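You operate a simulated robot arm through the tools that you are given. There is no shell and no other tool.

You are at the controls of a simulated robot arm. One attempt, no reset.

TASK
Clamp the first stand's plate, brush it, clear its vent and free it.
Fine: wire brush and steel pin, each back in its hole. Set down upright: wire brush, steel pin. What is to be rubbed or washed off counts as gone when no trace of it is left.
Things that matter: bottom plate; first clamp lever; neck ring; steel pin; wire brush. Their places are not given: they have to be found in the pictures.

Only the result counts: the job must be done as asked and must still hold three seconds after the hand-in. Knocking over, shifting, dropping, spilling or breaking anything else fails it.

THE ROBOT
A 7-joint arm with a two-finger parallel gripper, fixed in place. Base frame: the origin is on the floor under the middle of its stand, x ahead of it, y to its left, z up; the work surface is at about z = 900. Lengths are in mm, angles in rad, forces in N, time in s.
With the tool pointing down near the work surface it reaches from about 300 to 680 mm from the base axis. Its first joint turns from -1.152 to 1.152 rad. Payload 1.57 kg.
Tool frame: the origin (TCP) lies between the finger pads and is the grasp point; the fingertips stand 30 mm ahead of it; z points along the fingers, y is the line along which they close. The gripper opens to 110 mm. The fingers are 24 mm wide and 12 mm thick; the gripper's body (48 by 112 mm) begins 78 mm behind the TCP.
Orientation is told as [roll, pitch, yaw] about the base's x, y, z axes, in that order, counted from this pose: with the fingers straight down and closing along the base's y, the tool's x points along the base's -x, its y along +y and its z along -z.

THE INTERFACE
- The arm moves only by the tool step_arm. Its argument "series" is a list that holds one entry, the list of rows, each a list of 6 numbers: the shift along the tool's x, y, z in units of 500 mm (1.0 is 500 mm), then the turn, a rotation vector about the tool's x, y, z in units of 120 degrees (1.0 is 120 degrees). In form: [[[x, y, z, rx, ry, rz], ...]]. A call has 1 to 20 rows; each row is the pose to reach, as a shift and turn from the pose commanded when the call began, along the tool's axes at that moment. "gripper" is the gripper command, from -1 (shut) to 1 (fully open), values between in proportion, set as the call begins (left out, the last holds). A call with a number of a shift or a turn outside -1 to 1 is refused whole. Each row takes 0.2 s and may step no farther than 50 mm and 0.15 rad from the row before; otherwise, or with a gripper value out of range, the whole call is refused. Where a pose cannot be reached the arm comes as near as it can. A force on the tool above 40 N (or 10 N above the force at the start of the call, whichever is more), or a blocked arm, ends the call early, and 0.2 s more pass. Each finger travels about 108 mm/s and halts on what it meets, pressing with about 23 N; the grip force reading is that of the motor and also rises with nothing between the fingers. The clock runs only during rows and for 0.2 s after the last one: add rows that repeat a pose to give the fingers time. The reply holds the time, the measured pose of the TCP, the force on the tool along the base axes, the opening and the grip force, in the units named above and with some noise, with the torque about the TCP (base axes, N m) and any sound that the robot's microphone picked up.
- Cameras (640 x 400 px; columns grow to the right, rows downward): "scene" is fixed at [165.5, -391.2, 1404.7]; the picture's right is [0.76, -0.65, 0.00], its down [-0.37, -0.43, -0.83] and it looks along [0.54, 0.63, -0.56] (base axes); focal length 214 px, centre (320, 200). "wrist" rides on the gripper at [70, 16, -141] in the tool frame; the picture's right is [-0.23, 0.97, 0.00], its down [-0.86, -0.20, -0.48] and it looks along [-0.47, -0.11, 0.88] (tool axes); focal length 222 px, centre (320, 200).
- grab_frame(camera): a new picture of that camera. It takes no simulated time.
- locate(camera, pixels): there is no depth. For up to 12 entries [column, row, z] of the newest picture of that camera ("zoom" is the newest enlarged one), the place [x, y] in the base frame at which the ray of that pixel passes the height z, good to about 2 mm. It takes no simulated time.
- enlarge(camera, box): a new picture of the part [left, top, right, bottom] of that camera's present view, enlarged. It takes no simulated time.
- sign_off(): hands the job in; it is judged then, once.

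Leave the gripper open and the arm clear of the work at the hand-in unless told otherwise.

The tools are called after "Call:" by a JSON object that holds its "api" and its "payload". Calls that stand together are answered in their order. step_arm: Moves the arm, as the interface text tells. Its arguments: {"type":"object","properties":{"series":{"type":"array"},"gripper":{"type":"number"}},"required":["series"]} The other tools are called the same way: grab_frame (camera) takes a picture; locate (camera, pixels) gives the place at which the rays of pixels pass given heights; enlarge (camera, box) takes an enlarged picture of a part of a camera's view; sign_off () hands the job in.

At the start:

```text
time: 0.0
tool_pos: [342.7, -112.8, 1307.4]
tcp_rot: [0.0, 0.0, 0.001]
ft_force: [-0.2, -0.5, -0.4]
torque: [0.0, -0.01, 0.0]
finger_gap: 110.0
grasp_force: 0.1
```

scene: 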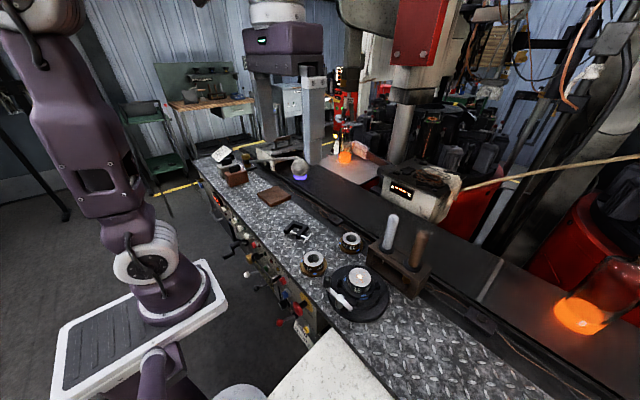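
wrist: 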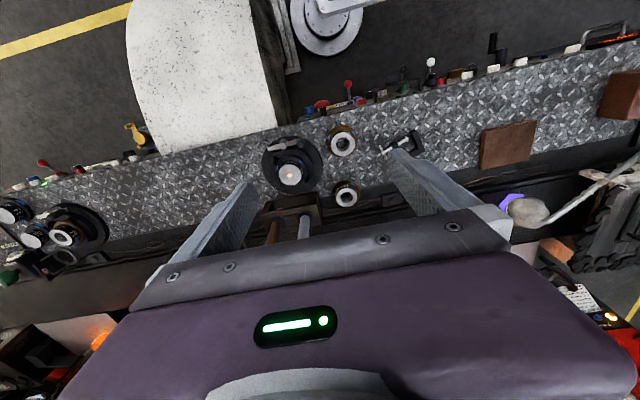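

I see a work bench with a round stand (about 357,285 in the scene view), two rings near 350,240 and 314,262, a rack with two handled tools near 400,255, and a small clamp thing near 297,232. I'll enlarge these areas to see the details.

Call:
{"api": "enlarge", "payload": {"camera": "scene", "box": [260, 190, 460, 330]}}

Call:
{"api": "enlarge", "payload": {"camera": "wrist", "box": [230, 100, 450, 240]}}

Call:
{"api": "enlarge", "payload": {"camera": "wrist", "box": [0, 170, 160, 290]}}

```text
2.86 times, centred on (360, 260) of scene
```

zoom: 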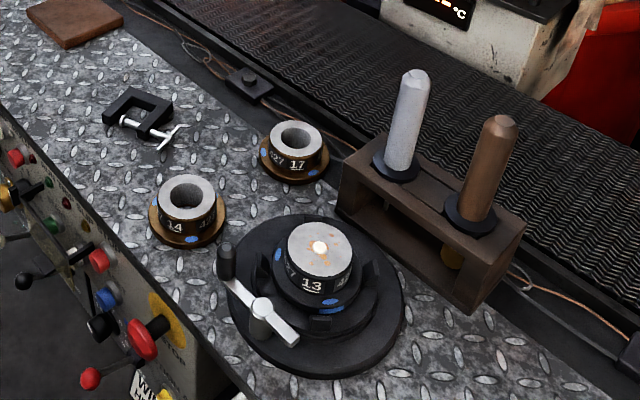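

```text
2.86 times, centred on (340, 170) of wrist
```

zoom: 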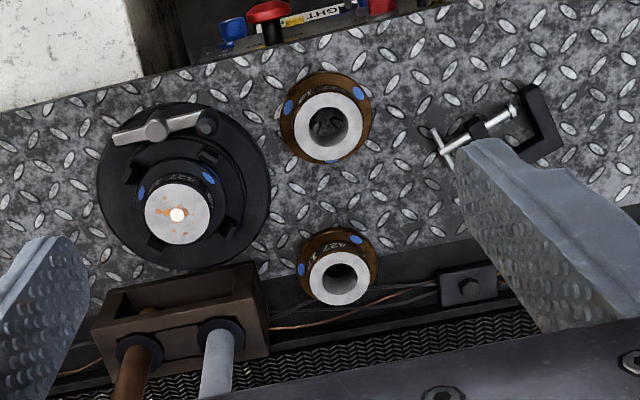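

```text
3.33 times, centred on (80, 230) of wrist
```

zoom: 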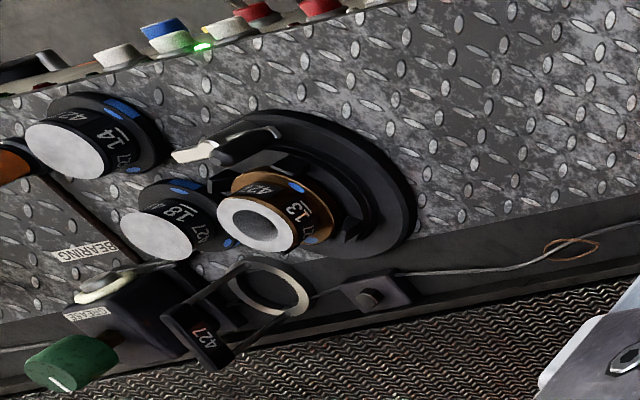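

The first stand holds plate 13 (a dark plate with a light, orange-stained top and a bright spot in the middle). It has a lever with a dark knob. The rack holds a silver-handled and a brown-handled tool. I'll locate these at a few assumed heights.

Call:
{"api": "locate", "payload": {"camera": "scene", "pixels": [[357.5, 293.9, 900], [359.7, 276.4, 960], [386.9, 247.8, 980], [412.4, 267, 980], [393.2, 216.3, 1080], [422.9, 233.8, 1080], [339.7, 298.5, 940], [326.8, 279.2, 950], [314, 270, 900], [350, 248, 900], [297, 232, 910]]}}

Call:
{"api": "locate", "payload": {"camera": "wrist", "pixels": [[291, 165, 900], [290, 175, 960], [307, 217, 980], [278, 220, 980], [282, 144, 940], [301, 143, 950], [343, 143, 920], [347, 195, 920], [75, 225, 900], [62, 237, 950]]}}

```text
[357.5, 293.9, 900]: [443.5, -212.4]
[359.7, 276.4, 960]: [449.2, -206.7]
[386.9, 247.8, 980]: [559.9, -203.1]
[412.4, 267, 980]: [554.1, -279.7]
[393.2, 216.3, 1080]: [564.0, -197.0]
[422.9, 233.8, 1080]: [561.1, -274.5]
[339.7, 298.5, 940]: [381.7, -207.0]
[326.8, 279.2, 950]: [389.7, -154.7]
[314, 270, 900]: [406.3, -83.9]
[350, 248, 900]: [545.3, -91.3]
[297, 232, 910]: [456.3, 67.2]
```

```text
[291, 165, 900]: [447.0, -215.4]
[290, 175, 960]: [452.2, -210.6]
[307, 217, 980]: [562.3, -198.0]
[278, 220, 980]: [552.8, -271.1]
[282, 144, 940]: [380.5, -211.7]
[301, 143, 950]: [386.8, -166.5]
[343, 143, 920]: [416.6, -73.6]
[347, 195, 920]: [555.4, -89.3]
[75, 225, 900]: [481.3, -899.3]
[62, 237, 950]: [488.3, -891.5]
```

Both cameras agree: the first stand is at about (446,-212), the rack holes at about (560,-200) with the silver handle and (553,-275) with the brown one, and the lever pivot near (381,-210). The other stand, at y≈-900, is out of reach. I'll lower the arm in free space to look closer with the wrist camera.

Call:
{"api": "step_arm", "payload": {"series": [[[0.001, -0.03, 0.063, 0, 0, 0], [0.002, -0.06, 0.126, 0, 0, 0], [0.003, -0.09, 0.189, 0, 0, 0], [0.004, -0.12, 0.252, 0, 0, 0], [0.0054, -0.146, 0.314, 0, 0, 0]]]}}

Call:
{"api": "grab_frame", "payload": {"camera": "wrist"}}

Call:
{"api": "grab_frame", "payload": {"camera": "scene"}}

```text
time: 1.2
tool_pos: [341.8, -184.6, 1147.7]
tcp_rot: [0.0, 0.0, 0.0]
ft_force: [-0.3, -0.1, 0.4]
torque: [-0.02, 0.02, 0.0]
finger_gap: 110.3
grasp_force: 0.0
```

```text
taken
```

wrist: 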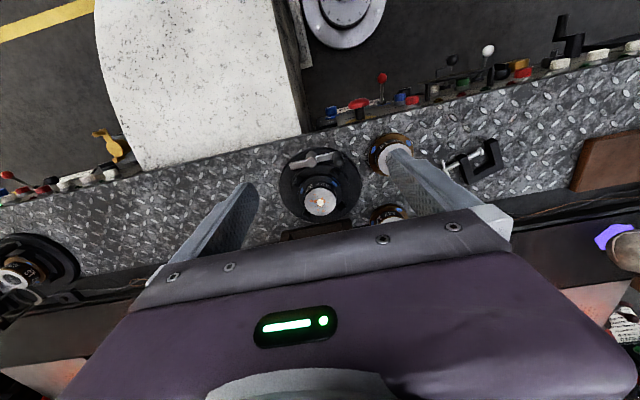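

```text
taken
```

scene: 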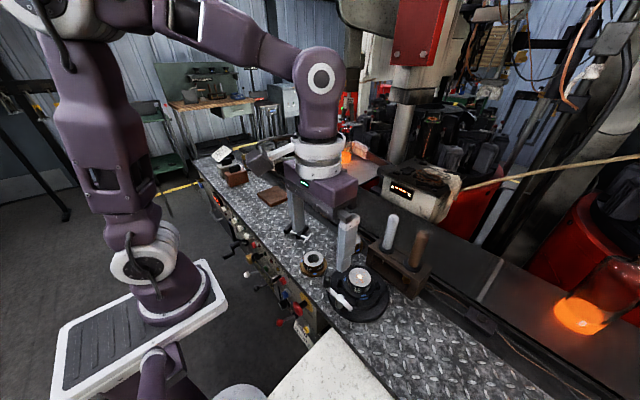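

The stand is now at about (320,185) in the wrist view. I'll enlarge it, and the rack in the scene view too.

Call:
{"api": "enlarge", "payload": {"camera": "wrist", "box": [270, 135, 370, 225]}}

Call:
{"api": "enlarge", "payload": {"camera": "scene", "box": [320, 250, 400, 330]}}

Call:
{"api": "enlarge", "payload": {"camera": "scene", "box": [360, 205, 440, 300]}}

```text
4.44 times, centred on (320, 180) of wrist
```

zoom: 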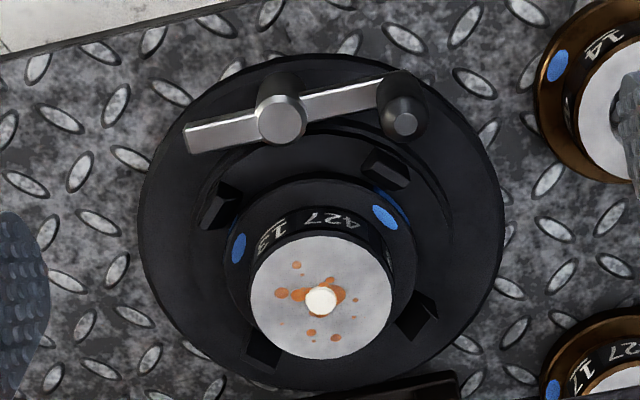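

```text
5.00 times, centred on (360, 290) of scene
```

zoom: 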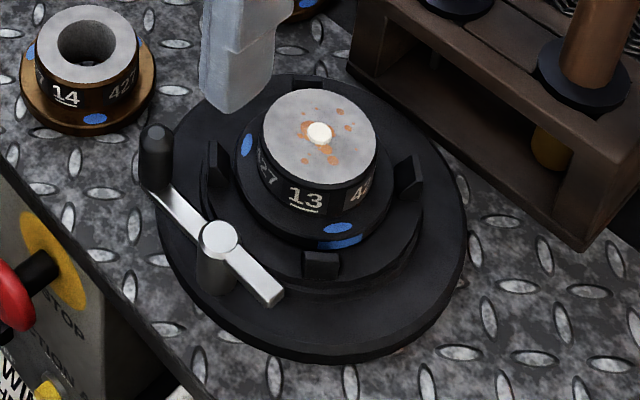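

```text
4.21 times, centred on (400, 252) of scene
```

zoom: 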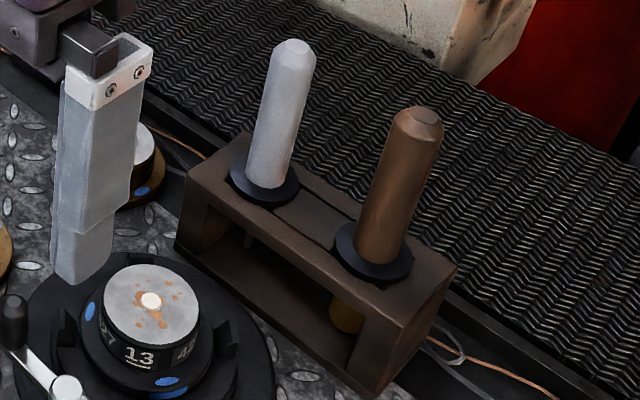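

The brown handle has a brass-coloured end below the rack, so it is the wire brush. The silver handle has a thin pin below it. The plate's vent is the white spot at its centre, with orange stains around it. Next I'll rise and move over the rack so the wrist camera can see the handles from above.

Call:
{"api": "step_arm", "payload": {"series": [[[0, 0, -0.1, 0, 0, 0], [0, 0, -0.2, 0, 0, 0], [-0.09, -0.02, -0.2, 0, 0, 0], [-0.18, -0.04, -0.2, 0, 0, 0], [-0.27, -0.06, -0.2, 0, 0, 0], [-0.36, -0.08, -0.2, 0, 0, 0], [-0.44, -0.1, -0.2, 0, 0, 0]]]}}

Call:
{"api": "grab_frame", "payload": {"camera": "wrist"}}

Call:
{"api": "enlarge", "payload": {"camera": "wrist", "box": [220, 40, 420, 190]}}

```text
time: 2.8
tool_pos: [512.9, -225.5, 1223.4]
tcp_rot: [0.0, 0.003, -0.001]
ft_force: [0.6, -0.2, -0.8]
torque: [0.01, 0.03, 0.01]
finger_gap: 109.8
grasp_force: 0.0
out of reach, approached as far as the arm can: row 6, 7
```

```text
taken
```

wrist: 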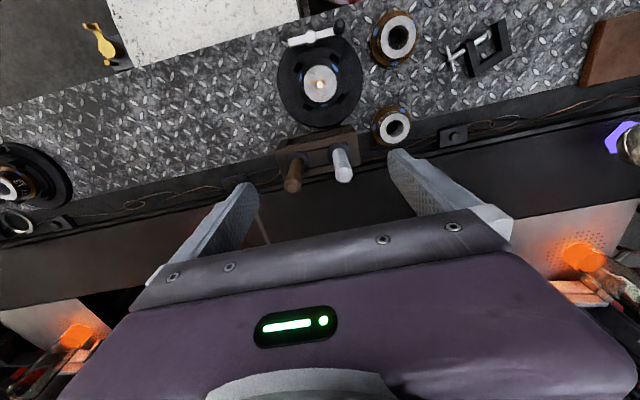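

```text
2.67 times, centred on (320, 115) of wrist
```

zoom: 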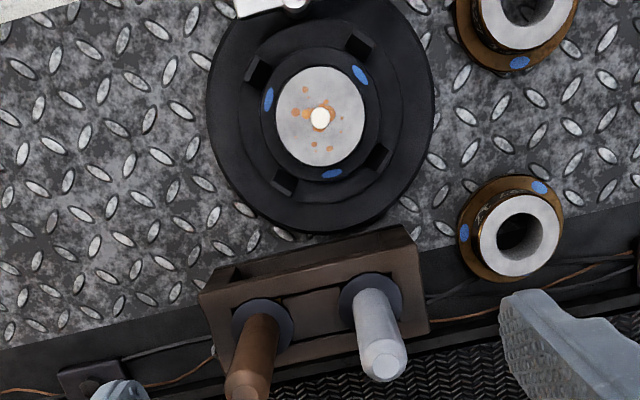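

Rows 6 and 7 were out of reach, so the arm stopped at x≈513. I can see both handles and the stand from above. Now I'll locate the collars, handle tops and plate centre in this zoom.

Call:
{"api": "locate", "payload": {"camera": "zoom", "pixels": [[264, 325, 972], [371, 299, 972], [247, 388, 1075], [383, 365, 1075], [320, 118, 950], [320, 118, 970], [320, 118, 900], [228, 190, 900], [371, 299, 1000], [264, 325, 1000], [247, 388, 1100], [383, 365, 1100]]}}

Call:
{"api": "enlarge", "payload": {"camera": "scene", "box": [360, 205, 440, 300]}}

```text
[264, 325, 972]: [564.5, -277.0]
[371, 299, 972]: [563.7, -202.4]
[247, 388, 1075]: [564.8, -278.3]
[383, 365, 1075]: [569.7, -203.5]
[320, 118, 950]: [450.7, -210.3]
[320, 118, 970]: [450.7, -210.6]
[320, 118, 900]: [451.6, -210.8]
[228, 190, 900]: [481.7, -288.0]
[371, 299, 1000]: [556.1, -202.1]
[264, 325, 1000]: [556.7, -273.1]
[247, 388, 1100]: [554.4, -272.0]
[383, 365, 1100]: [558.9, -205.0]
```

```text
4.21 times, centred on (400, 252) of scene
```

zoom: 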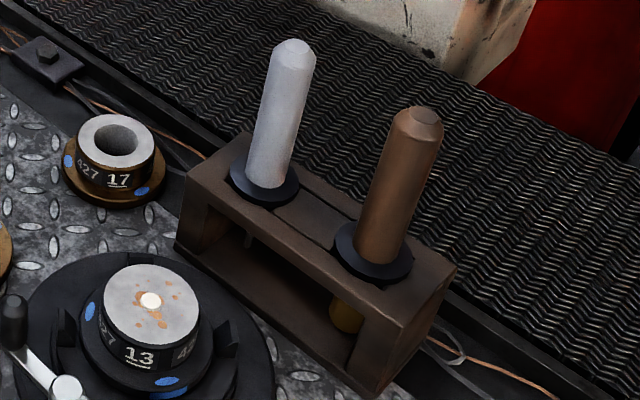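

I'll locate the same points in the scene zoom to fix their heights.

Call:
{"api": "locate", "payload": {"camera": "zoom", "pixels": [[264, 183, 972], [373, 252, 972], [293, 47, 1075], [425, 113, 1075], [151, 301, 960], [151, 301, 950], [264, 183, 982], [373, 252, 982], [293, 47, 1085], [425, 113, 1085]]}}

```text
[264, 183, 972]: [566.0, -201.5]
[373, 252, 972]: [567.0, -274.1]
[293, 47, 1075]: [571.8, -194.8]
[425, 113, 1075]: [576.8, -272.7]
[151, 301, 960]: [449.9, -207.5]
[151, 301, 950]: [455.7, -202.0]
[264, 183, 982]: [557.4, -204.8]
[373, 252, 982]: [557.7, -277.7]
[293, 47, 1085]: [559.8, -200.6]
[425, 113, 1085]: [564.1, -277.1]
```

The two views agree: the pin handle is at about (564,-202) and the brush handle at about (565,-276). The collars are at z≈973 and the handle tops at z≈1083. Next I'll look closely at the lever, at about (315,35) in the wrist view, and again in the scene view.

Call:
{"api": "enlarge", "payload": {"camera": "wrist", "box": [270, 0, 370, 60]}}

Call:
{"api": "enlarge", "payload": {"camera": "wrist", "box": [0, 130, 100, 240]}}

Call:
{"api": "enlarge", "payload": {"camera": "scene", "box": [320, 260, 380, 320]}}

```text
6.40 times, centred on (320, 30) of wrist
```

zoom: 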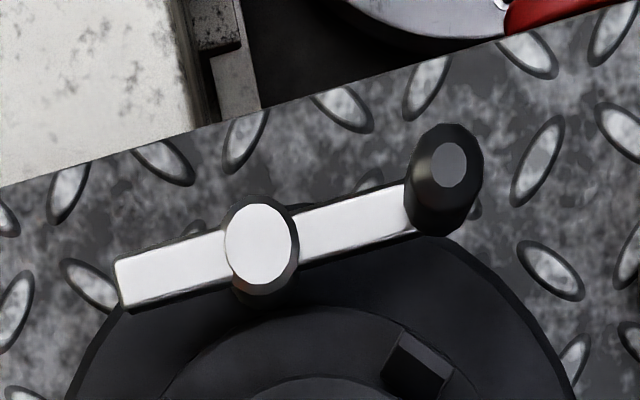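

```text
3.64 times, centred on (50, 185) of wrist
```

zoom: 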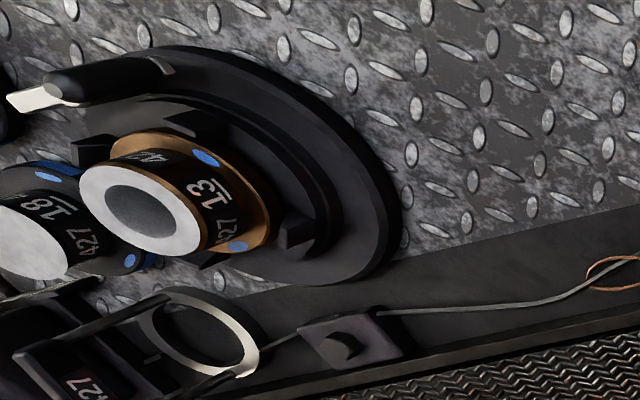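

```text
6.67 times, centred on (350, 290) of scene
```

zoom: 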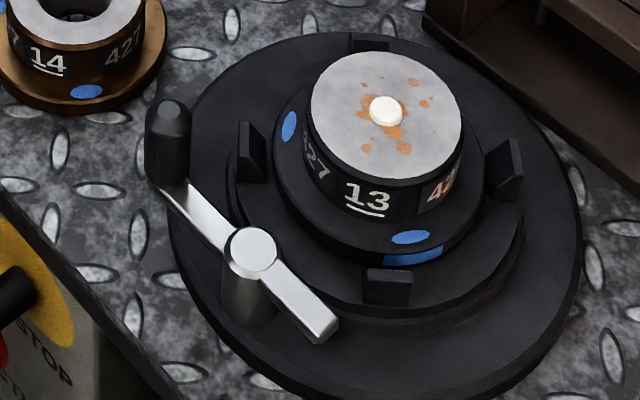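

I'll locate the lever's hub, knob and free end in both views.

Call:
{"api": "locate", "payload": {"camera": "zoom", "pixels": [[250, 250, 940], [250, 250, 950], [168, 112, 970], [168, 112, 980], [172, 182, 945], [325, 330, 940], [386, 112, 960], [440, 380, 900]]}}

Call:
{"api": "locate", "payload": {"camera": "wrist", "pixels": [[310.3, 37, 940], [310.3, 37, 950], [340.3, 24.5, 970], [340.3, 24.5, 980], [338, 32.3, 945], [288.4, 43.3, 940]]}}

```text
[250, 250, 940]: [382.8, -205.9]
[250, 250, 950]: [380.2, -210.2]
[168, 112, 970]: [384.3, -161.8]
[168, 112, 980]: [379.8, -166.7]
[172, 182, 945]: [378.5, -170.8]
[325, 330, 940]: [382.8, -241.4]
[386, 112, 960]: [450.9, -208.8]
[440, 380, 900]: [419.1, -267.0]
```

```text
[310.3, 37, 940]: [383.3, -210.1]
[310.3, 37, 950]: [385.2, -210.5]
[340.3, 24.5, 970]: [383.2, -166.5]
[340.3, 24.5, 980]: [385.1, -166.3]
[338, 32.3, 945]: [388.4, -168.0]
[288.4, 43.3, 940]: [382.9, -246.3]
```

The lever hub is at about (383,-210) and the knob at about (383,-166), with its top at z≈976. The bar lies along y. The knob can hardly swing toward the plate without hitting it, so the clamping swing is probably outward, toward -x. I'll pull back from the reach limit first and check where the arm ends up.

Call:
{"api": "step_arm", "payload": {"series": [[[0.08, 0, 0, 0, 0, 0], [0.16, 0, 0, 0, 0, 0], [0.24, 0, 0, 0, 0, 0]]], "gripper": -0.1}}

```text
time: 3.6
tool_pos: [392.2, -225.2, 1223.9]
tcp_rot: [0.0, 0.001, 0.002]
ft_force: [-1.1, 0.3, 0.1]
torque: [0.02, 0.02, -0.01]
finger_gap: 49.3
grasp_force: 0.0
```

The arm is at (392,-225,1224) with the fingers at 49 mm. Now I'll move above the knob and turn the gripper by -90° so that the fingers close along x, which is the direction the knob swings.

Call:
{"api": "step_arm", "payload": {"series": [[[0.00167, 0.01073, 0.0262, 0, 0, 0.0682], [0.00334, 0.02146, 0.0524, 0, 0, 0.1364], [0.00501, 0.03219, 0.0786, 0, 0, 0.2046], [0.00668, 0.04292, 0.1048, 0, 0, 0.2728], [0.00835, 0.05365, 0.131, 0, 0, 0.341], [0.01002, 0.06438, 0.1572, 0, 0, 0.4092], [0.01169, 0.07511, 0.1834, 0, 0, 0.4774], [0.01336, 0.08584, 0.2096, 0, 0, 0.5456], [0.01503, 0.09657, 0.2358, 0, 0, 0.6138], [0.0167, 0.1073, 0.262, 0, 0, 0.682], [0.0184, 0.118, 0.288, 0, 0, 0.75]]]}}

Call:
{"api": "grab_frame", "payload": {"camera": "wrist"}}

Call:
{"api": "enlarge", "payload": {"camera": "wrist", "box": [230, 70, 430, 210]}}

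```text
time: 6.0
tool_pos: [384.5, -167.8, 1078.8]
tcp_rot: [0.0, 0.001, -1.571]
ft_force: [-0.8, 0.8, 0.9]
torque: [0.01, -0.03, -0.02]
finger_gap: 49.4
grasp_force: 0.0
```

```text
taken
```

wrist: 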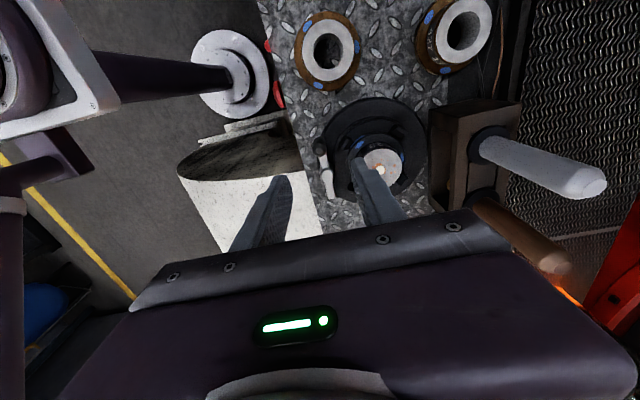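

```text
2.86 times, centred on (330, 140) of wrist
```

zoom: 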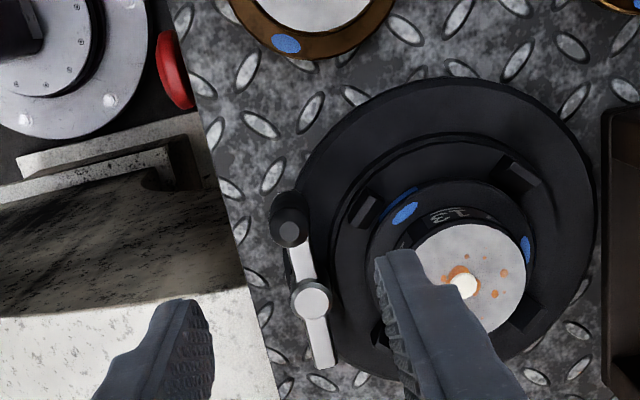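

The knob top, at (290,232) in the zoom, lies right on the tool axis. Before descending I'll check where the nearest jaw block is, at zoom (365,208), relative to the right finger.

Call:
{"api": "locate", "payload": {"camera": "zoom", "pixels": [[365, 208, 940], [290, 232, 976], [352, 225, 940], [310, 300, 945], [463, 285, 960], [405, 213, 930]]}}

```text
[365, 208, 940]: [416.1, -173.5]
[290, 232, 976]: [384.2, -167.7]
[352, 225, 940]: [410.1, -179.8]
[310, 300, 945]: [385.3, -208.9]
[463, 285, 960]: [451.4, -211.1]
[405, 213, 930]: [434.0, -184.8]
```

The nearest jaw is at about (416,-173). I'll narrow the fingers to about 32 mm to stay clear of it and lower them around the knob, with the tips stopping at z≈955.

Call:
{"api": "step_arm", "payload": {"series": [[[0, 0, 0, 0, 0, 0], [0, 0, 0.05, 0, 0, 0], [0, 0, 0.1, 0, 0, 0], [0, 0, 0.14, 0, 0, 0], [0, 0, 0.165, 0, 0, 0], [0, 0, 0.187, 0, 0, 0]]], "gripper": -0.42}}

Call:
{"api": "enlarge", "payload": {"camera": "wrist", "box": [260, 100, 400, 210]}}

Call:
{"api": "enlarge", "payload": {"camera": "scene", "box": [300, 240, 380, 320]}}

```text
time: 7.4
tool_pos: [384.7, -168.7, 985.2]
tcp_rot: [0.001, 0.002, -1.57]
ft_force: [0.4, 1.2, -0.2]
torque: [-0.04, -0.03, 0.03]
finger_gap: 31.9
grasp_force: 0.0
```

```text
3.64 times, centred on (330, 155) of wrist
```

zoom: 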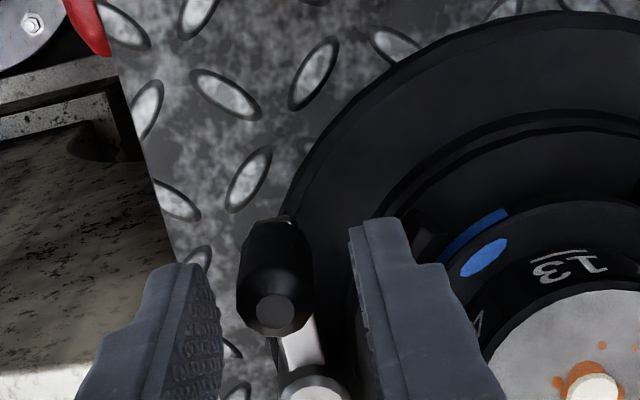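

```text
5.00 times, centred on (340, 280) of scene
```

zoom: 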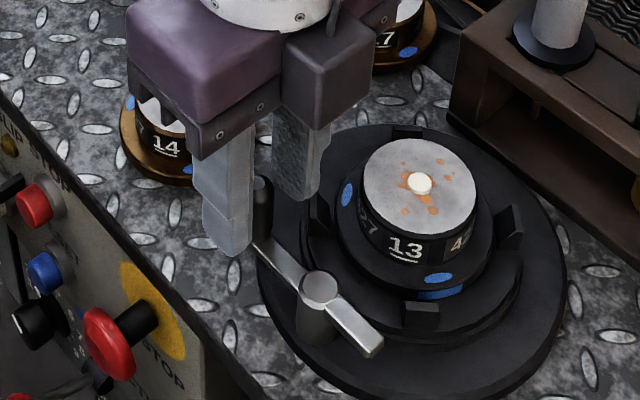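

The fingers straddle the dark knob. I'll close them on it without moving.

Call:
{"api": "step_arm", "payload": {"series": [[[0, 0, 0, 0, 0, 0], [0, 0, 0, 0, 0, 0], [0, 0, 0, 0, 0, 0]]], "gripper": -1}}

```text
time: 8.2
tool_pos: [384.2, -168.3, 983.6]
tcp_rot: [-0.002, 0.0, -1.571]
ft_force: [-11.8, -0.8, -5.0]
torque: [-0.14, 0.36, -0.01]
finger_gap: 16.3
grasp_force: 31.8
```

The knob is gripped at 16.3 mm. I'll try a small 15° swing outward (counterclockwise from above) around the hub and watch the force.

Call:
{"api": "step_arm", "payload": {"series": [[[-0.00032, -0.00732, 0, 0, 0, -0.04167], [-0.00128, -0.01459, 0, 0, 0, -0.08333], [-0.00286, -0.02174, 0, 0, 0, -0.125]]]}}

Call:
{"api": "enlarge", "payload": {"camera": "scene", "box": [300, 240, 380, 320]}}

```text
time: 9.0
tool_pos: [374.1, -170.3, 984.1]
tcp_rot: [-0.001, 0.0, -1.307]
ft_force: [3.6, 4.9, -9.6]
torque: [0.01, -0.18, 0.19]
finger_gap: 16.5
grasp_force: 31.9
```

```text
5.00 times, centred on (340, 280) of scene
```

zoom: 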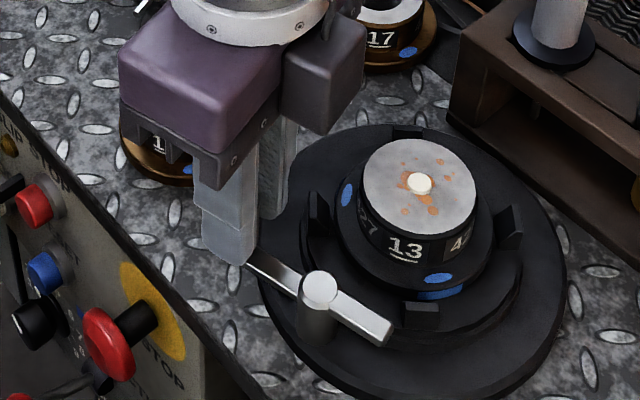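

The lever followed by about 15° with little force, so outward is the free direction. I'll continue another 45° along the arc.

Call:
{"api": "step_arm", "payload": {"series": [[[-0.00032, -0.00732, 0, 0, 0, -0.04167], [-0.00128, -0.01459, 0, 0, 0, -0.08333], [-0.00286, -0.02174, 0, 0, 0, -0.125], [-0.00507, -0.02873, 0, 0, 0, -0.16667], [-0.00787, -0.0355, 0, 0, 0, -0.20833], [-0.01125, -0.042, 0, 0, 0, -0.25], [-0.01519, -0.04818, 0, 0, 0, -0.29167], [-0.01965, -0.05399, 0, 0, 0, -0.33333], [-0.0246, -0.0594, 0, 0, 0, -0.375]]]}}

Call:
{"api": "enlarge", "payload": {"camera": "scene", "box": [300, 240, 380, 320]}}

```text
time: 11.0
tool_pos: [347.1, -189.7, 986.1]
tcp_rot: [0.001, 0.002, -0.522]
ft_force: [-1.4, -4.1, -5.9]
torque: [0.24, 0.57, -0.13]
finger_gap: 16.2
grasp_force: 31.8
```

```text
5.00 times, centred on (340, 280) of scene
```

zoom: 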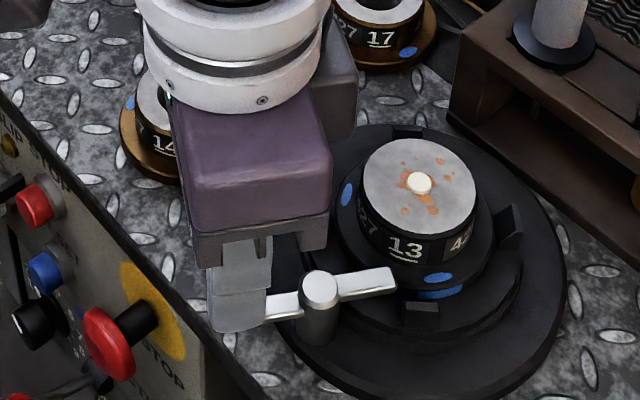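

The lever has moved about 60° and the force is still low. I'll continue 30° more, to a 90° swing.

Call:
{"api": "step_arm", "payload": {"series": [[[-0.00032, -0.00732, 0, 0, 0, -0.04167], [-0.00128, -0.01459, 0, 0, 0, -0.08333], [-0.00286, -0.02174, 0, 0, 0, -0.125], [-0.00507, -0.02873, 0, 0, 0, -0.16667], [-0.00787, -0.0355, 0, 0, 0, -0.20833], [-0.01125, -0.042, 0, 0, 0, -0.25]]]}}

Call:
{"api": "enlarge", "payload": {"camera": "scene", "box": [300, 240, 380, 320]}}

```text
time: 12.4
tool_pos: [342.2, -210.3, 986.2]
tcp_rot: [0.0, 0.0, 0.002]
ft_force: [-3.0, 9.2, 11.1]
torque: [0.28, -0.24, -0.15]
finger_gap: 16.5
grasp_force: 31.3
```

```text
5.00 times, centred on (340, 280) of scene
```

zoom: 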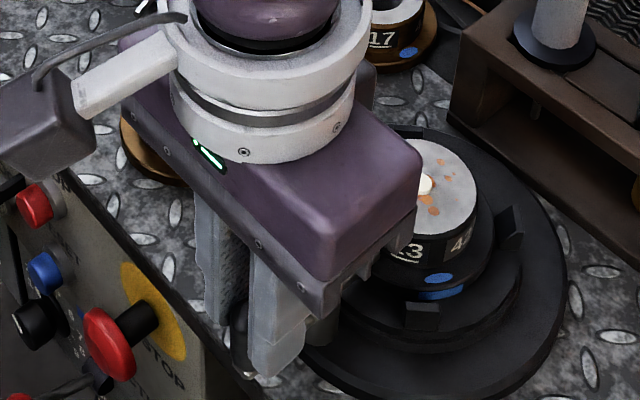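

The force along y has risen to 9 N at 90°, so this may be the clamping resistance or a stop. I'll push on in small 3° steps.

Call:
{"api": "step_arm", "payload": {"series": [[[-0.0001, -0.0044, 0, 0, 0, -0.025], [-0.00046, -0.00878, 0, 0, 0, -0.05]]]}}

Call:
{"api": "grab_frame", "payload": {"camera": "wrist"}}

Call:
{"api": "enlarge", "payload": {"camera": "wrist", "box": [230, 70, 430, 210]}}

```text
time: 12.9
tool_pos: [343.3, -209.5, 984.8]
tcp_rot: [0.006, 0.001, 0.079]
ft_force: [-0.3, 10.9, 9.2]
torque: [0.11, 0.06, 0.04]
finger_gap: 16.5
grasp_force: 31.5
stopped in row 2: the force on the tool passed its limit at 44 N (the readings are from after the stop); the commanded pose is now the measured one
```

```text
taken
```

wrist: 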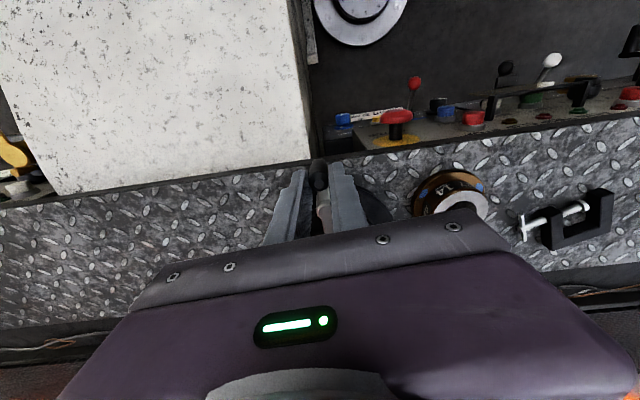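

```text
2.86 times, centred on (330, 140) of wrist
```

zoom: 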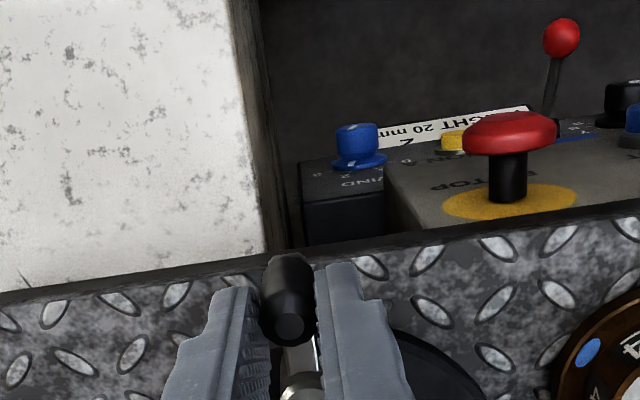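

A hard stop came at about 92° (44 N), so the lever is fully over. I'll open the fingers a little and check that the lever stays put, then raise.

Call:
{"api": "step_arm", "payload": {"series": [[[0, 0, 0, 0, 0, 0], [0, 0, 0, 0, 0, 0]]], "gripper": -0.42}}

Call:
{"api": "step_arm", "payload": {"series": [[[0, 0, -0.05, 0, 0, 0], [0, 0, -0.13, 0, 0, 0], [0, 0, -0.22, 0, 0, 0], [0, 0, -0.3, 0, 0, 0], [0, 0, -0.38, 0, 0, 0]]]}}

Call:
{"api": "grab_frame", "payload": {"camera": "scene"}}

Call:
{"api": "enlarge", "payload": {"camera": "scene", "box": [310, 250, 390, 320]}}

Call:
{"api": "enlarge", "payload": {"camera": "wrist", "box": [250, 110, 390, 220]}}

```text
time: 13.5
tool_pos: [343.6, -212.0, 986.9]
tcp_rot: [0.005, 0.001, 0.077]
ft_force: [-0.7, 0.0, -0.5]
torque: [0.0, -0.01, 0.0]
finger_gap: 31.9
grasp_force: 0.0
```

```text
time: 14.7
tool_pos: [341.3, -212.6, 1176.3]
tcp_rot: [0.005, -0.002, 0.076]
ft_force: [-0.1, 1.2, 1.4]
torque: [-0.02, 0.02, 0.0]
finger_gap: 31.9
grasp_force: 0.0
```

```text
taken
```

scene: 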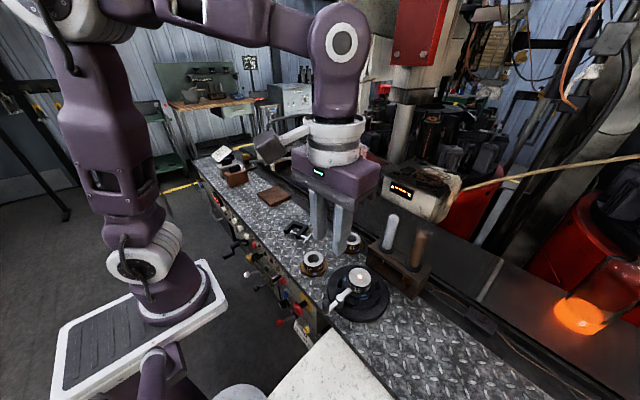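

```text
5.71 times, centred on (350, 285) of scene
```

zoom: 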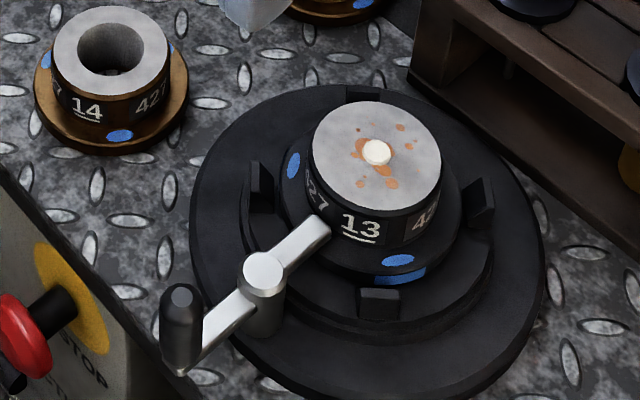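

```text
3.64 times, centred on (320, 165) of wrist
```

zoom: 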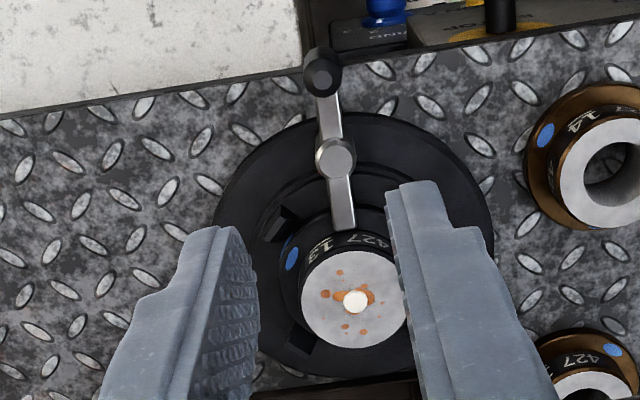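

The lever's free end now sits over the plate's flange, so the plate is clamped. Next I need the wire brush (brown handle). To see how far it hangs below the rack, I'll enlarge the rack opening.

Call:
{"api": "enlarge", "payload": {"camera": "scene", "box": [370, 235, 440, 305]}}

```text
5.71 times, centred on (405, 270) of scene
```

zoom: 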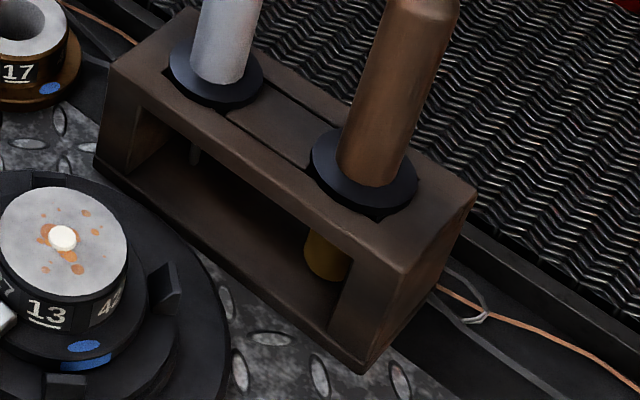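

The brush's lower edge is at zoom (325,280) and the pin's tip is near (195,163). I'll locate these at several heights, along with the rack edges.

Call:
{"api": "locate", "payload": {"camera": "zoom", "pixels": [[325, 280, 920], [325, 280, 930], [325, 280, 940], [195, 163, 920], [195, 163, 930], [195, 163, 940], [405, 275, 965], [110, 68, 965], [475, 190, 965], [365, 372, 900], [216, 88, 972], [365, 178, 972]]}}

```text
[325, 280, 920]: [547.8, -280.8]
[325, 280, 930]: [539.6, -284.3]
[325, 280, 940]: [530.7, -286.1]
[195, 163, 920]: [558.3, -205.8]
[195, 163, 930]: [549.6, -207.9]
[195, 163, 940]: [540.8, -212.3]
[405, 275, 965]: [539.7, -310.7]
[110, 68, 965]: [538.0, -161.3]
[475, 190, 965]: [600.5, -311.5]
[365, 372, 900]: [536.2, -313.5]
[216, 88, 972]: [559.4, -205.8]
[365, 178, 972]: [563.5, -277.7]
```

Both tool tips hang to about z≈910, the rack top is at about 965, and the handle tops are at about 1083. Coming from directly above is near the reach limit. Instead I'll move to (495,-276), descend to z≈1018, and slide forward with the fingers on either side of the brown handle. First I'll go to the spot in front of it and open to 56 mm.

Call:
{"api": "step_arm", "payload": {"series": [[[-0.074, -0.0377, 0.013, 0, 0, 0.009], [-0.148, -0.0754, 0.026, 0, 0, 0.018], [-0.222, -0.113, 0.039, 0, 0, 0.027], [-0.2968, -0.1508, 0.0526, 0, 0, 0.0363]]], "gripper": 0.02}}

Call:
{"api": "grab_frame", "payload": {"camera": "wrist"}}

Call:
{"api": "enlarge", "payload": {"camera": "wrist", "box": [220, 80, 420, 220]}}

```text
time: 15.7
tool_pos: [496.8, -276.8, 1148.7]
tcp_rot: [0.008, 0.001, 0.002]
ft_force: [0.0, -0.8, -0.4]
torque: [0.03, 0.01, 0.03]
finger_gap: 56.0
grasp_force: 0.0
```

```text
taken
```

wrist: 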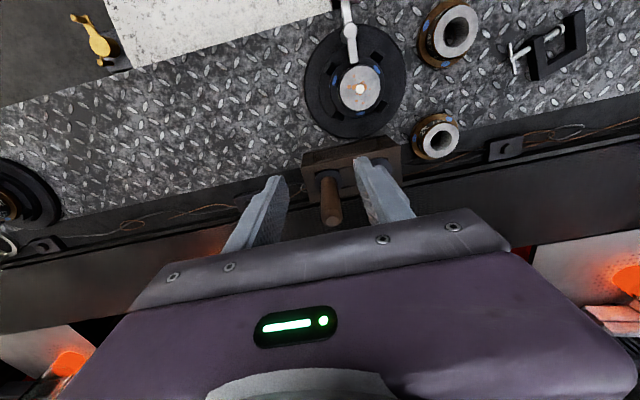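

```text
2.86 times, centred on (320, 150) of wrist
```

zoom: 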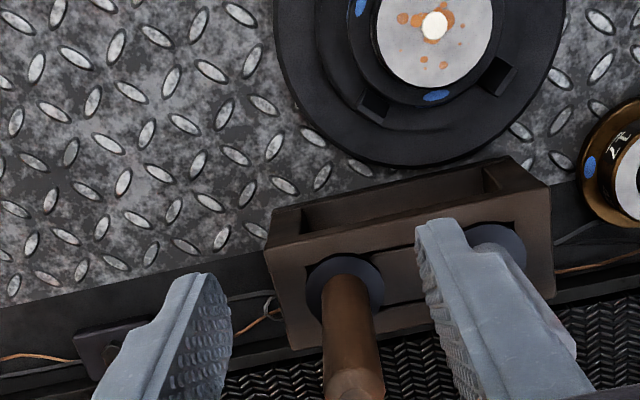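

The brown handle is between the two fingers as seen from above. I'll check its place again in this view.

Call:
{"api": "locate", "payload": {"camera": "zoom", "pixels": [[345, 289, 973], [355, 388, 1083], [434, 26, 960], [348, 310, 1000]]}}

```text
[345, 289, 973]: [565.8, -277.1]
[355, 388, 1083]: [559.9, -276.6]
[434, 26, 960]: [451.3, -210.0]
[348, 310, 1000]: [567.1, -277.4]
```

The handle is at about (565,-277), which agrees. I'll descend in front of it to z≈1018.

Call:
{"api": "step_arm", "payload": {"series": [[[0, 0, 0.08, 0.0019, 0, 0], [0, 0, 0.16, 0.0038, 0, 0], [0, 0, 0.22, 0.0038, 0, 0], [0, 0, 0.2614, 0.0038, 0, 0]]]}}

Call:
{"api": "enlarge", "payload": {"camera": "scene", "box": [350, 200, 450, 310]}}

Call:
{"api": "grab_frame", "payload": {"camera": "wrist"}}

```text
time: 16.7
tool_pos: [497.1, -274.0, 1018.5]
tcp_rot: [-0.003, -0.001, 0.002]
ft_force: [0.6, 0.0, -0.2]
torque: [0.02, 0.01, -0.02]
finger_gap: 56.1
grasp_force: 0.1
```

```text
3.64 times, centred on (400, 255) of scene
```

zoom: 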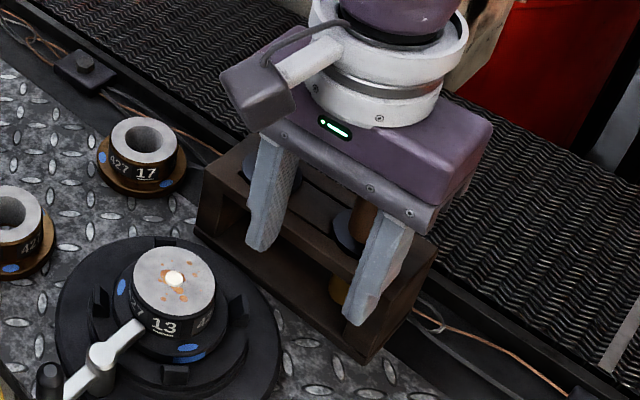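

```text
taken
```

wrist: 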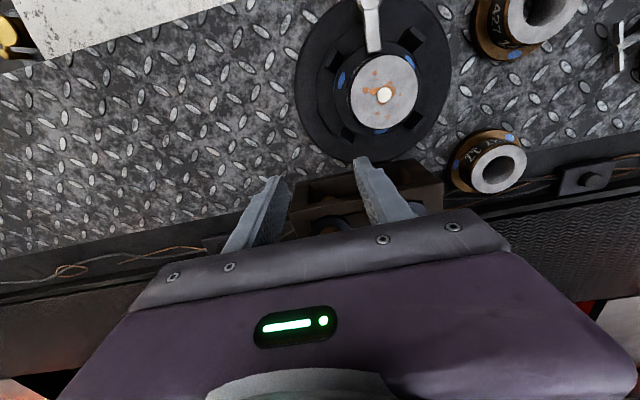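

The fingers are in front of the brown handle at the right height. I'll slide 68 mm forward so the handle ends up between the pads.

Call:
{"api": "step_arm", "payload": {"series": [[[-0.045, -0.002, 0, 0, 0, 0], [-0.09, -0.004, 0, 0, 0, 0], [-0.12, -0.004, 0, 0, 0, 0], [-0.136, -0.004, 0, 0, 0, 0]]]}}

Call:
{"api": "enlarge", "payload": {"camera": "scene", "box": [350, 200, 450, 310]}}

Call:
{"api": "enlarge", "payload": {"camera": "wrist", "box": [220, 120, 420, 240]}}

```text
time: 17.7
tool_pos: [564.2, -276.1, 1018.0]
tcp_rot: [-0.003, 0.002, 0.003]
ft_force: [0.0, 0.5, -0.8]
torque: [0.0, 0.02, -0.04]
finger_gap: 56.0
grasp_force: 0.0
```

```text
3.64 times, centred on (400, 255) of scene
```

zoom: 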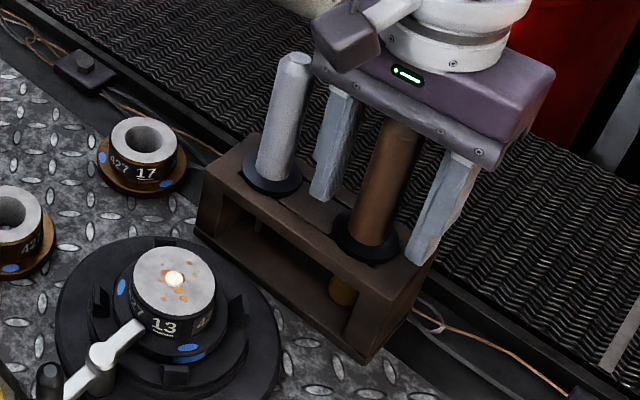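

```text
3.20 times, centred on (320, 180) of wrist
```

zoom: 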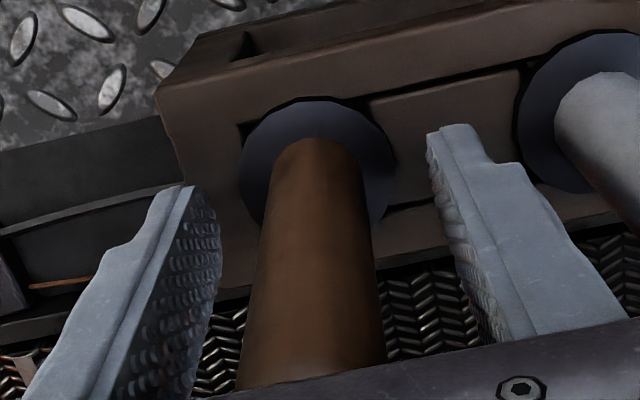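

The brown handle stands between the pads and the fingers clear the collar. I'll close the gripper.

Call:
{"api": "step_arm", "payload": {"series": [[[0, 0, 0, 0, 0, 0], [0, 0, 0, 0, 0, 0], [0, 0, 0, 0, 0, 0]]], "gripper": -1}}

```text
time: 18.5
tool_pos: [565.3, -276.3, 1017.2]
tcp_rot: [-0.002, 0.002, 0.003]
ft_force: [0.2, 0.0, -0.7]
torque: [0.05, 0.0, 0.01]
finger_gap: 24.2
grasp_force: 23.4
```

The handle is gripped at 24.2 mm. I'll lift straight up 40 mm first and check for forces.

Call:
{"api": "step_arm", "payload": {"series": [[[0, 0, -0.02, 0, 0, 0], [0, 0, -0.05, 0, 0, 0], [0, 0, -0.08, 0, 0, 0]]]}}

Call:
{"api": "enlarge", "payload": {"camera": "scene", "box": [350, 200, 450, 310]}}

```text
time: 19.3
tool_pos: [565.1, -276.9, 1057.7]
tcp_rot: [-0.003, 0.001, 0.002]
ft_force: [-0.1, -0.5, -1.6]
torque: [0.02, -0.02, 0.02]
finger_gap: 23.9
grasp_force: 23.2
```

```text
3.64 times, centred on (400, 255) of scene
```

zoom: 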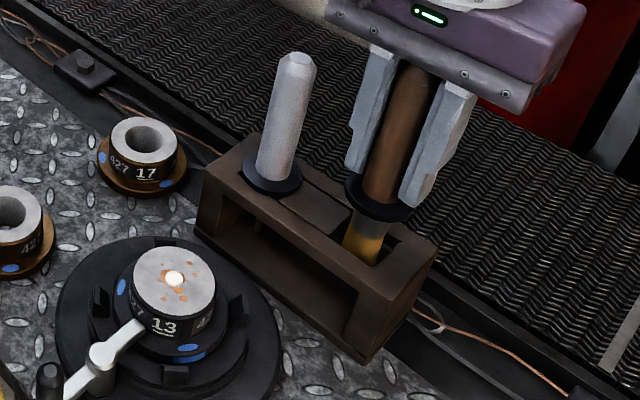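

The brush is coming out cleanly. I'll lift 34 mm more so that its tip clears the rack top.

Call:
{"api": "step_arm", "payload": {"series": [[[0, 0, -0.034, 0, 0, 0], [0, 0, -0.068, 0, 0, 0]]]}}

Call:
{"api": "enlarge", "payload": {"camera": "scene", "box": [350, 200, 450, 310]}}

```text
time: 19.9
tool_pos: [567.1, -276.0, 1091.4]
tcp_rot: [-0.002, 0.002, 0.003]
ft_force: [-0.9, -1.0, -0.7]
torque: [-0.02, 0.01, 0.0]
finger_gap: 24.0
grasp_force: 23.5
```

```text
3.64 times, centred on (400, 255) of scene
```

zoom: 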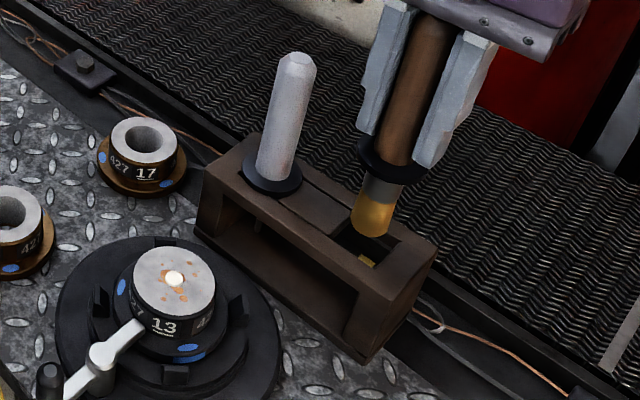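

The brush with its brass-coloured bristles looks clear of the hole. I'll zoom in on the hole and the brush tip to be sure.

Call:
{"api": "enlarge", "payload": {"camera": "scene", "box": [395, 245, 435, 285]}}

Call:
{"api": "locate", "payload": {"camera": "scene", "pixels": [[413.2, 265.2, 970], [413.2, 265.2, 980], [413.2, 265.2, 990]]}}

```text
10.00 times, centred on (415, 265) of scene
```

zoom: 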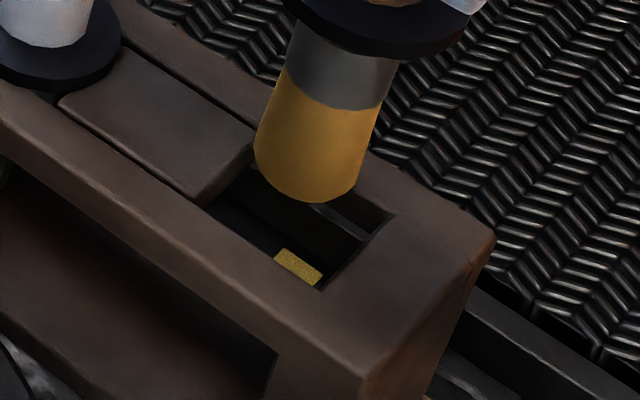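

```text
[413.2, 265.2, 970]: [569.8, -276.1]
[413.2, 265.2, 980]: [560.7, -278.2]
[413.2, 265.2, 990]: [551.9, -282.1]
```

The brush is free of the rack; its tip is at about z≈984. I'll carry it over the plate at this height.

Call:
{"api": "step_arm", "payload": {"series": [[[0.0575, 0.0329, 0, 0, 0, 0], [0.115, 0.0658, 0, 0, 0, 0], [0.1725, 0.0987, 0, 0, 0, 0], [0.23, 0.1316, 0, 0, 0, 0], [0.23, 0.1316, 0, 0, 0, 0]]]}}

Call:
{"api": "enlarge", "payload": {"camera": "scene", "box": [330, 230, 400, 310]}}

Call:
{"api": "grab_frame", "payload": {"camera": "wrist"}}

Call:
{"api": "enlarge", "payload": {"camera": "wrist", "box": [270, 110, 370, 210]}}

```text
time: 21.1
tool_pos: [448.9, -211.0, 1092.7]
tcp_rot: [-0.004, 0.002, 0.002]
ft_force: [0.1, 0.1, -0.3]
torque: [0.05, 0.03, -0.04]
finger_gap: 24.0
grasp_force: 23.1
```

```text
5.00 times, centred on (365, 270) of scene
```

zoom: 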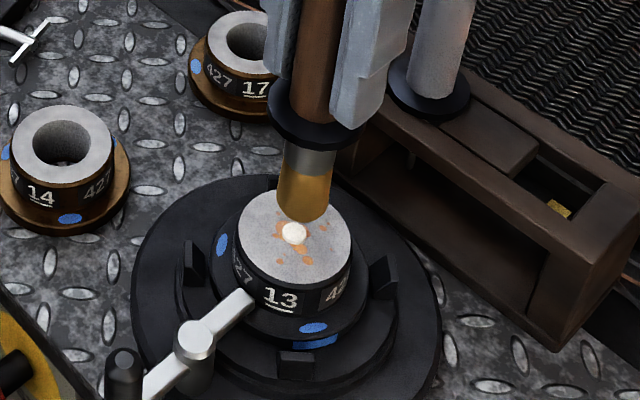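

```text
taken
```

wrist: 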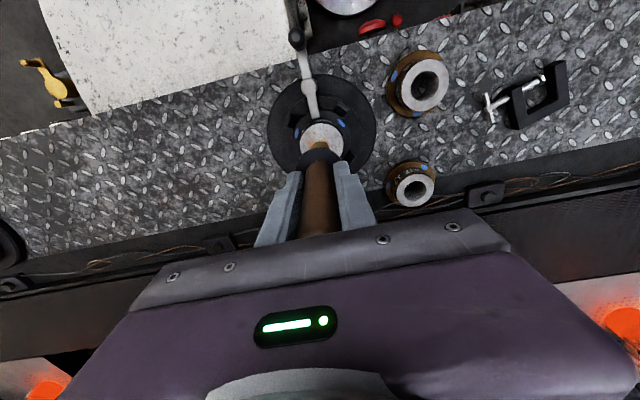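

```text
4.00 times, centred on (320, 160) of wrist
```

zoom: 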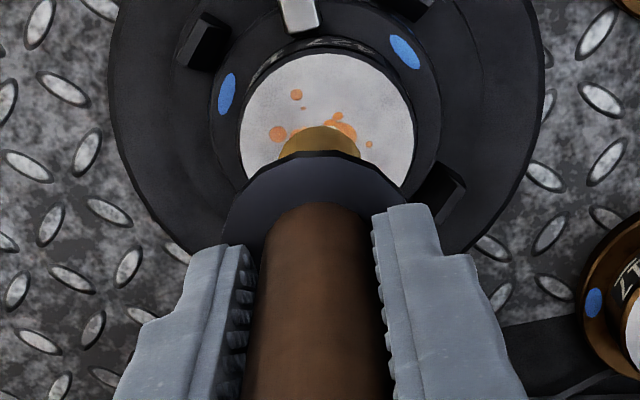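

The brush is over the plate. I'll shift it 17 mm toward -y so its edge stays off the vent plug, then lower to just above the surface.

Call:
{"api": "step_arm", "payload": {"series": [[[0, -0.034, 0, 0, 0, 0], [0, -0.034, 0.02, 0, 0, 0], [0, -0.034, 0.032, 0, 0, 0]]]}}

Call:
{"api": "enlarge", "payload": {"camera": "scene", "box": [335, 250, 385, 300]}}

```text
time: 21.9
tool_pos: [449.4, -228.3, 1076.2]
tcp_rot: [-0.004, 0.002, 0.002]
ft_force: [0.0, 0.5, -1.3]
torque: [0.01, 0.01, -0.02]
finger_gap: 23.9
grasp_force: 23.0
```

```text
8.00 times, centred on (360, 275) of scene
```

zoom: 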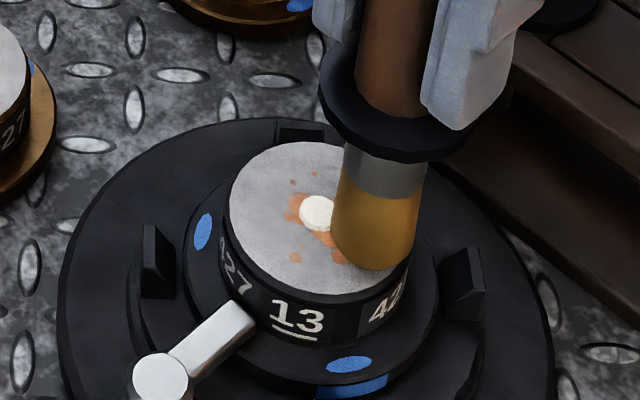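

The tip is still several millimetres above the plate. I'll descend in 2 mm steps while watching the force.

Call:
{"api": "step_arm", "payload": {"series": [[[0, 0, 0.004, 0, 0, 0], [0, 0, 0.008, 0, 0, 0], [0, 0, 0.012, 0, 0, 0]]]}}

Call:
{"api": "step_arm", "payload": {"series": [[[0, 0, 0.003, 0, 0, 0]]]}}

Call:
{"api": "step_arm", "payload": {"series": [[[0, 0, 0.003, 0, 0, 0]]]}}

```text
time: 22.7
tool_pos: [449.4, -228.0, 1069.3]
tcp_rot: [-0.002, 0.002, 0.002]
ft_force: [0.4, -0.7, -0.8]
torque: [-0.01, 0.02, 0.01]
finger_gap: 24.1
grasp_force: 22.8
```

```text
time: 23.1
tool_pos: [450.8, -229.1, 1067.0]
tcp_rot: [-0.005, 0.001, 0.002]
ft_force: [-0.3, -0.7, -0.5]
torque: [0.03, 0.0, 0.04]
finger_gap: 23.9
grasp_force: 23.1
```

```text
time: 23.5
tool_pos: [449.7, -226.5, 1068.5]
tcp_rot: [-0.003, -0.001, 0.003]
ft_force: [0.4, -0.4, 4.6]
torque: [-0.03, 0.07, -0.02]
finger_gap: 24.2
grasp_force: 23.1
```

Contact: 4.6 N upward at a TCP height of about 1067, so the plate top is at z≈959. Now I'll sweep the brush in a full circle of 17 mm radius around the vent.

Call:
{"api": "step_arm", "payload": {"series": [[[-0.0116, 0.0021, 0, 0, 0, 0], [-0.0219, 0.008, 0, 0, 0, 0], [-0.0294, 0.017, 0, 0, 0, 0], [-0.0335, 0.0281, 0, 0, 0, 0], [-0.0335, 0.0399, 0, 0, 0, 0], [-0.0294, 0.051, 0, 0, 0, 0], [-0.0219, 0.06, 0, 0, 0, 0], [-0.0116, 0.0659, 0, 0, 0, 0], [0, 0.068, 0, 0, 0, 0], [0.0116, 0.0659, 0, 0, 0, 0], [0.0219, 0.06, 0, 0, 0, 0], [0.0294, 0.051, 0, 0, 0, 0], [0.0335, 0.0399, 0, 0, 0, 0], [0.0335, 0.0281, 0, 0, 0, 0], [0.0294, 0.017, 0, 0, 0, 0], [0.0219, 0.008, 0, 0, 0, 0], [0.0116, 0.0021, 0, 0, 0, 0], [0, 0, 0, 0, 0, 0]]]}}

Call:
{"api": "enlarge", "payload": {"camera": "scene", "box": [335, 250, 385, 300]}}

Call:
{"api": "enlarge", "payload": {"camera": "wrist", "box": [270, 100, 370, 200]}}

```text
time: 27.3
tool_pos: [449.9, -228.1, 1067.6]
tcp_rot: [-0.002, 0.003, 0.002]
ft_force: [0.3, 0.2, -1.2]
torque: [0.0, 0.0, -0.04]
finger_gap: 24.1
grasp_force: 23.6
```

```text
8.00 times, centred on (360, 275) of scene
```

zoom: 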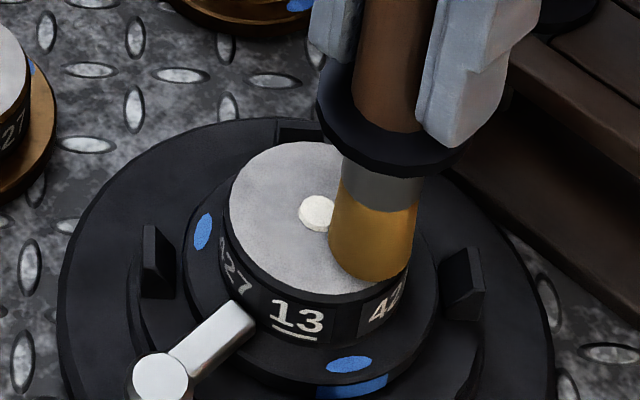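

```text
4.00 times, centred on (320, 150) of wrist
```

zoom: 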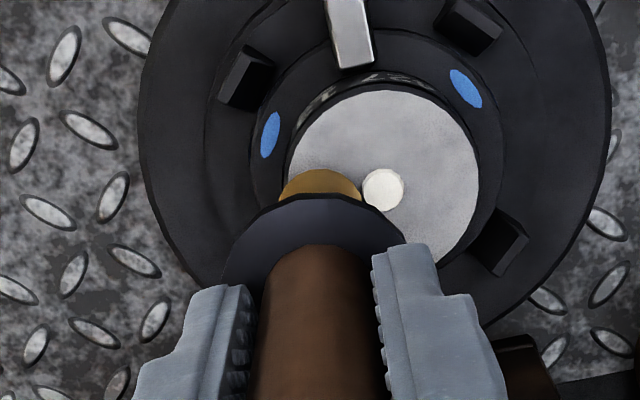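

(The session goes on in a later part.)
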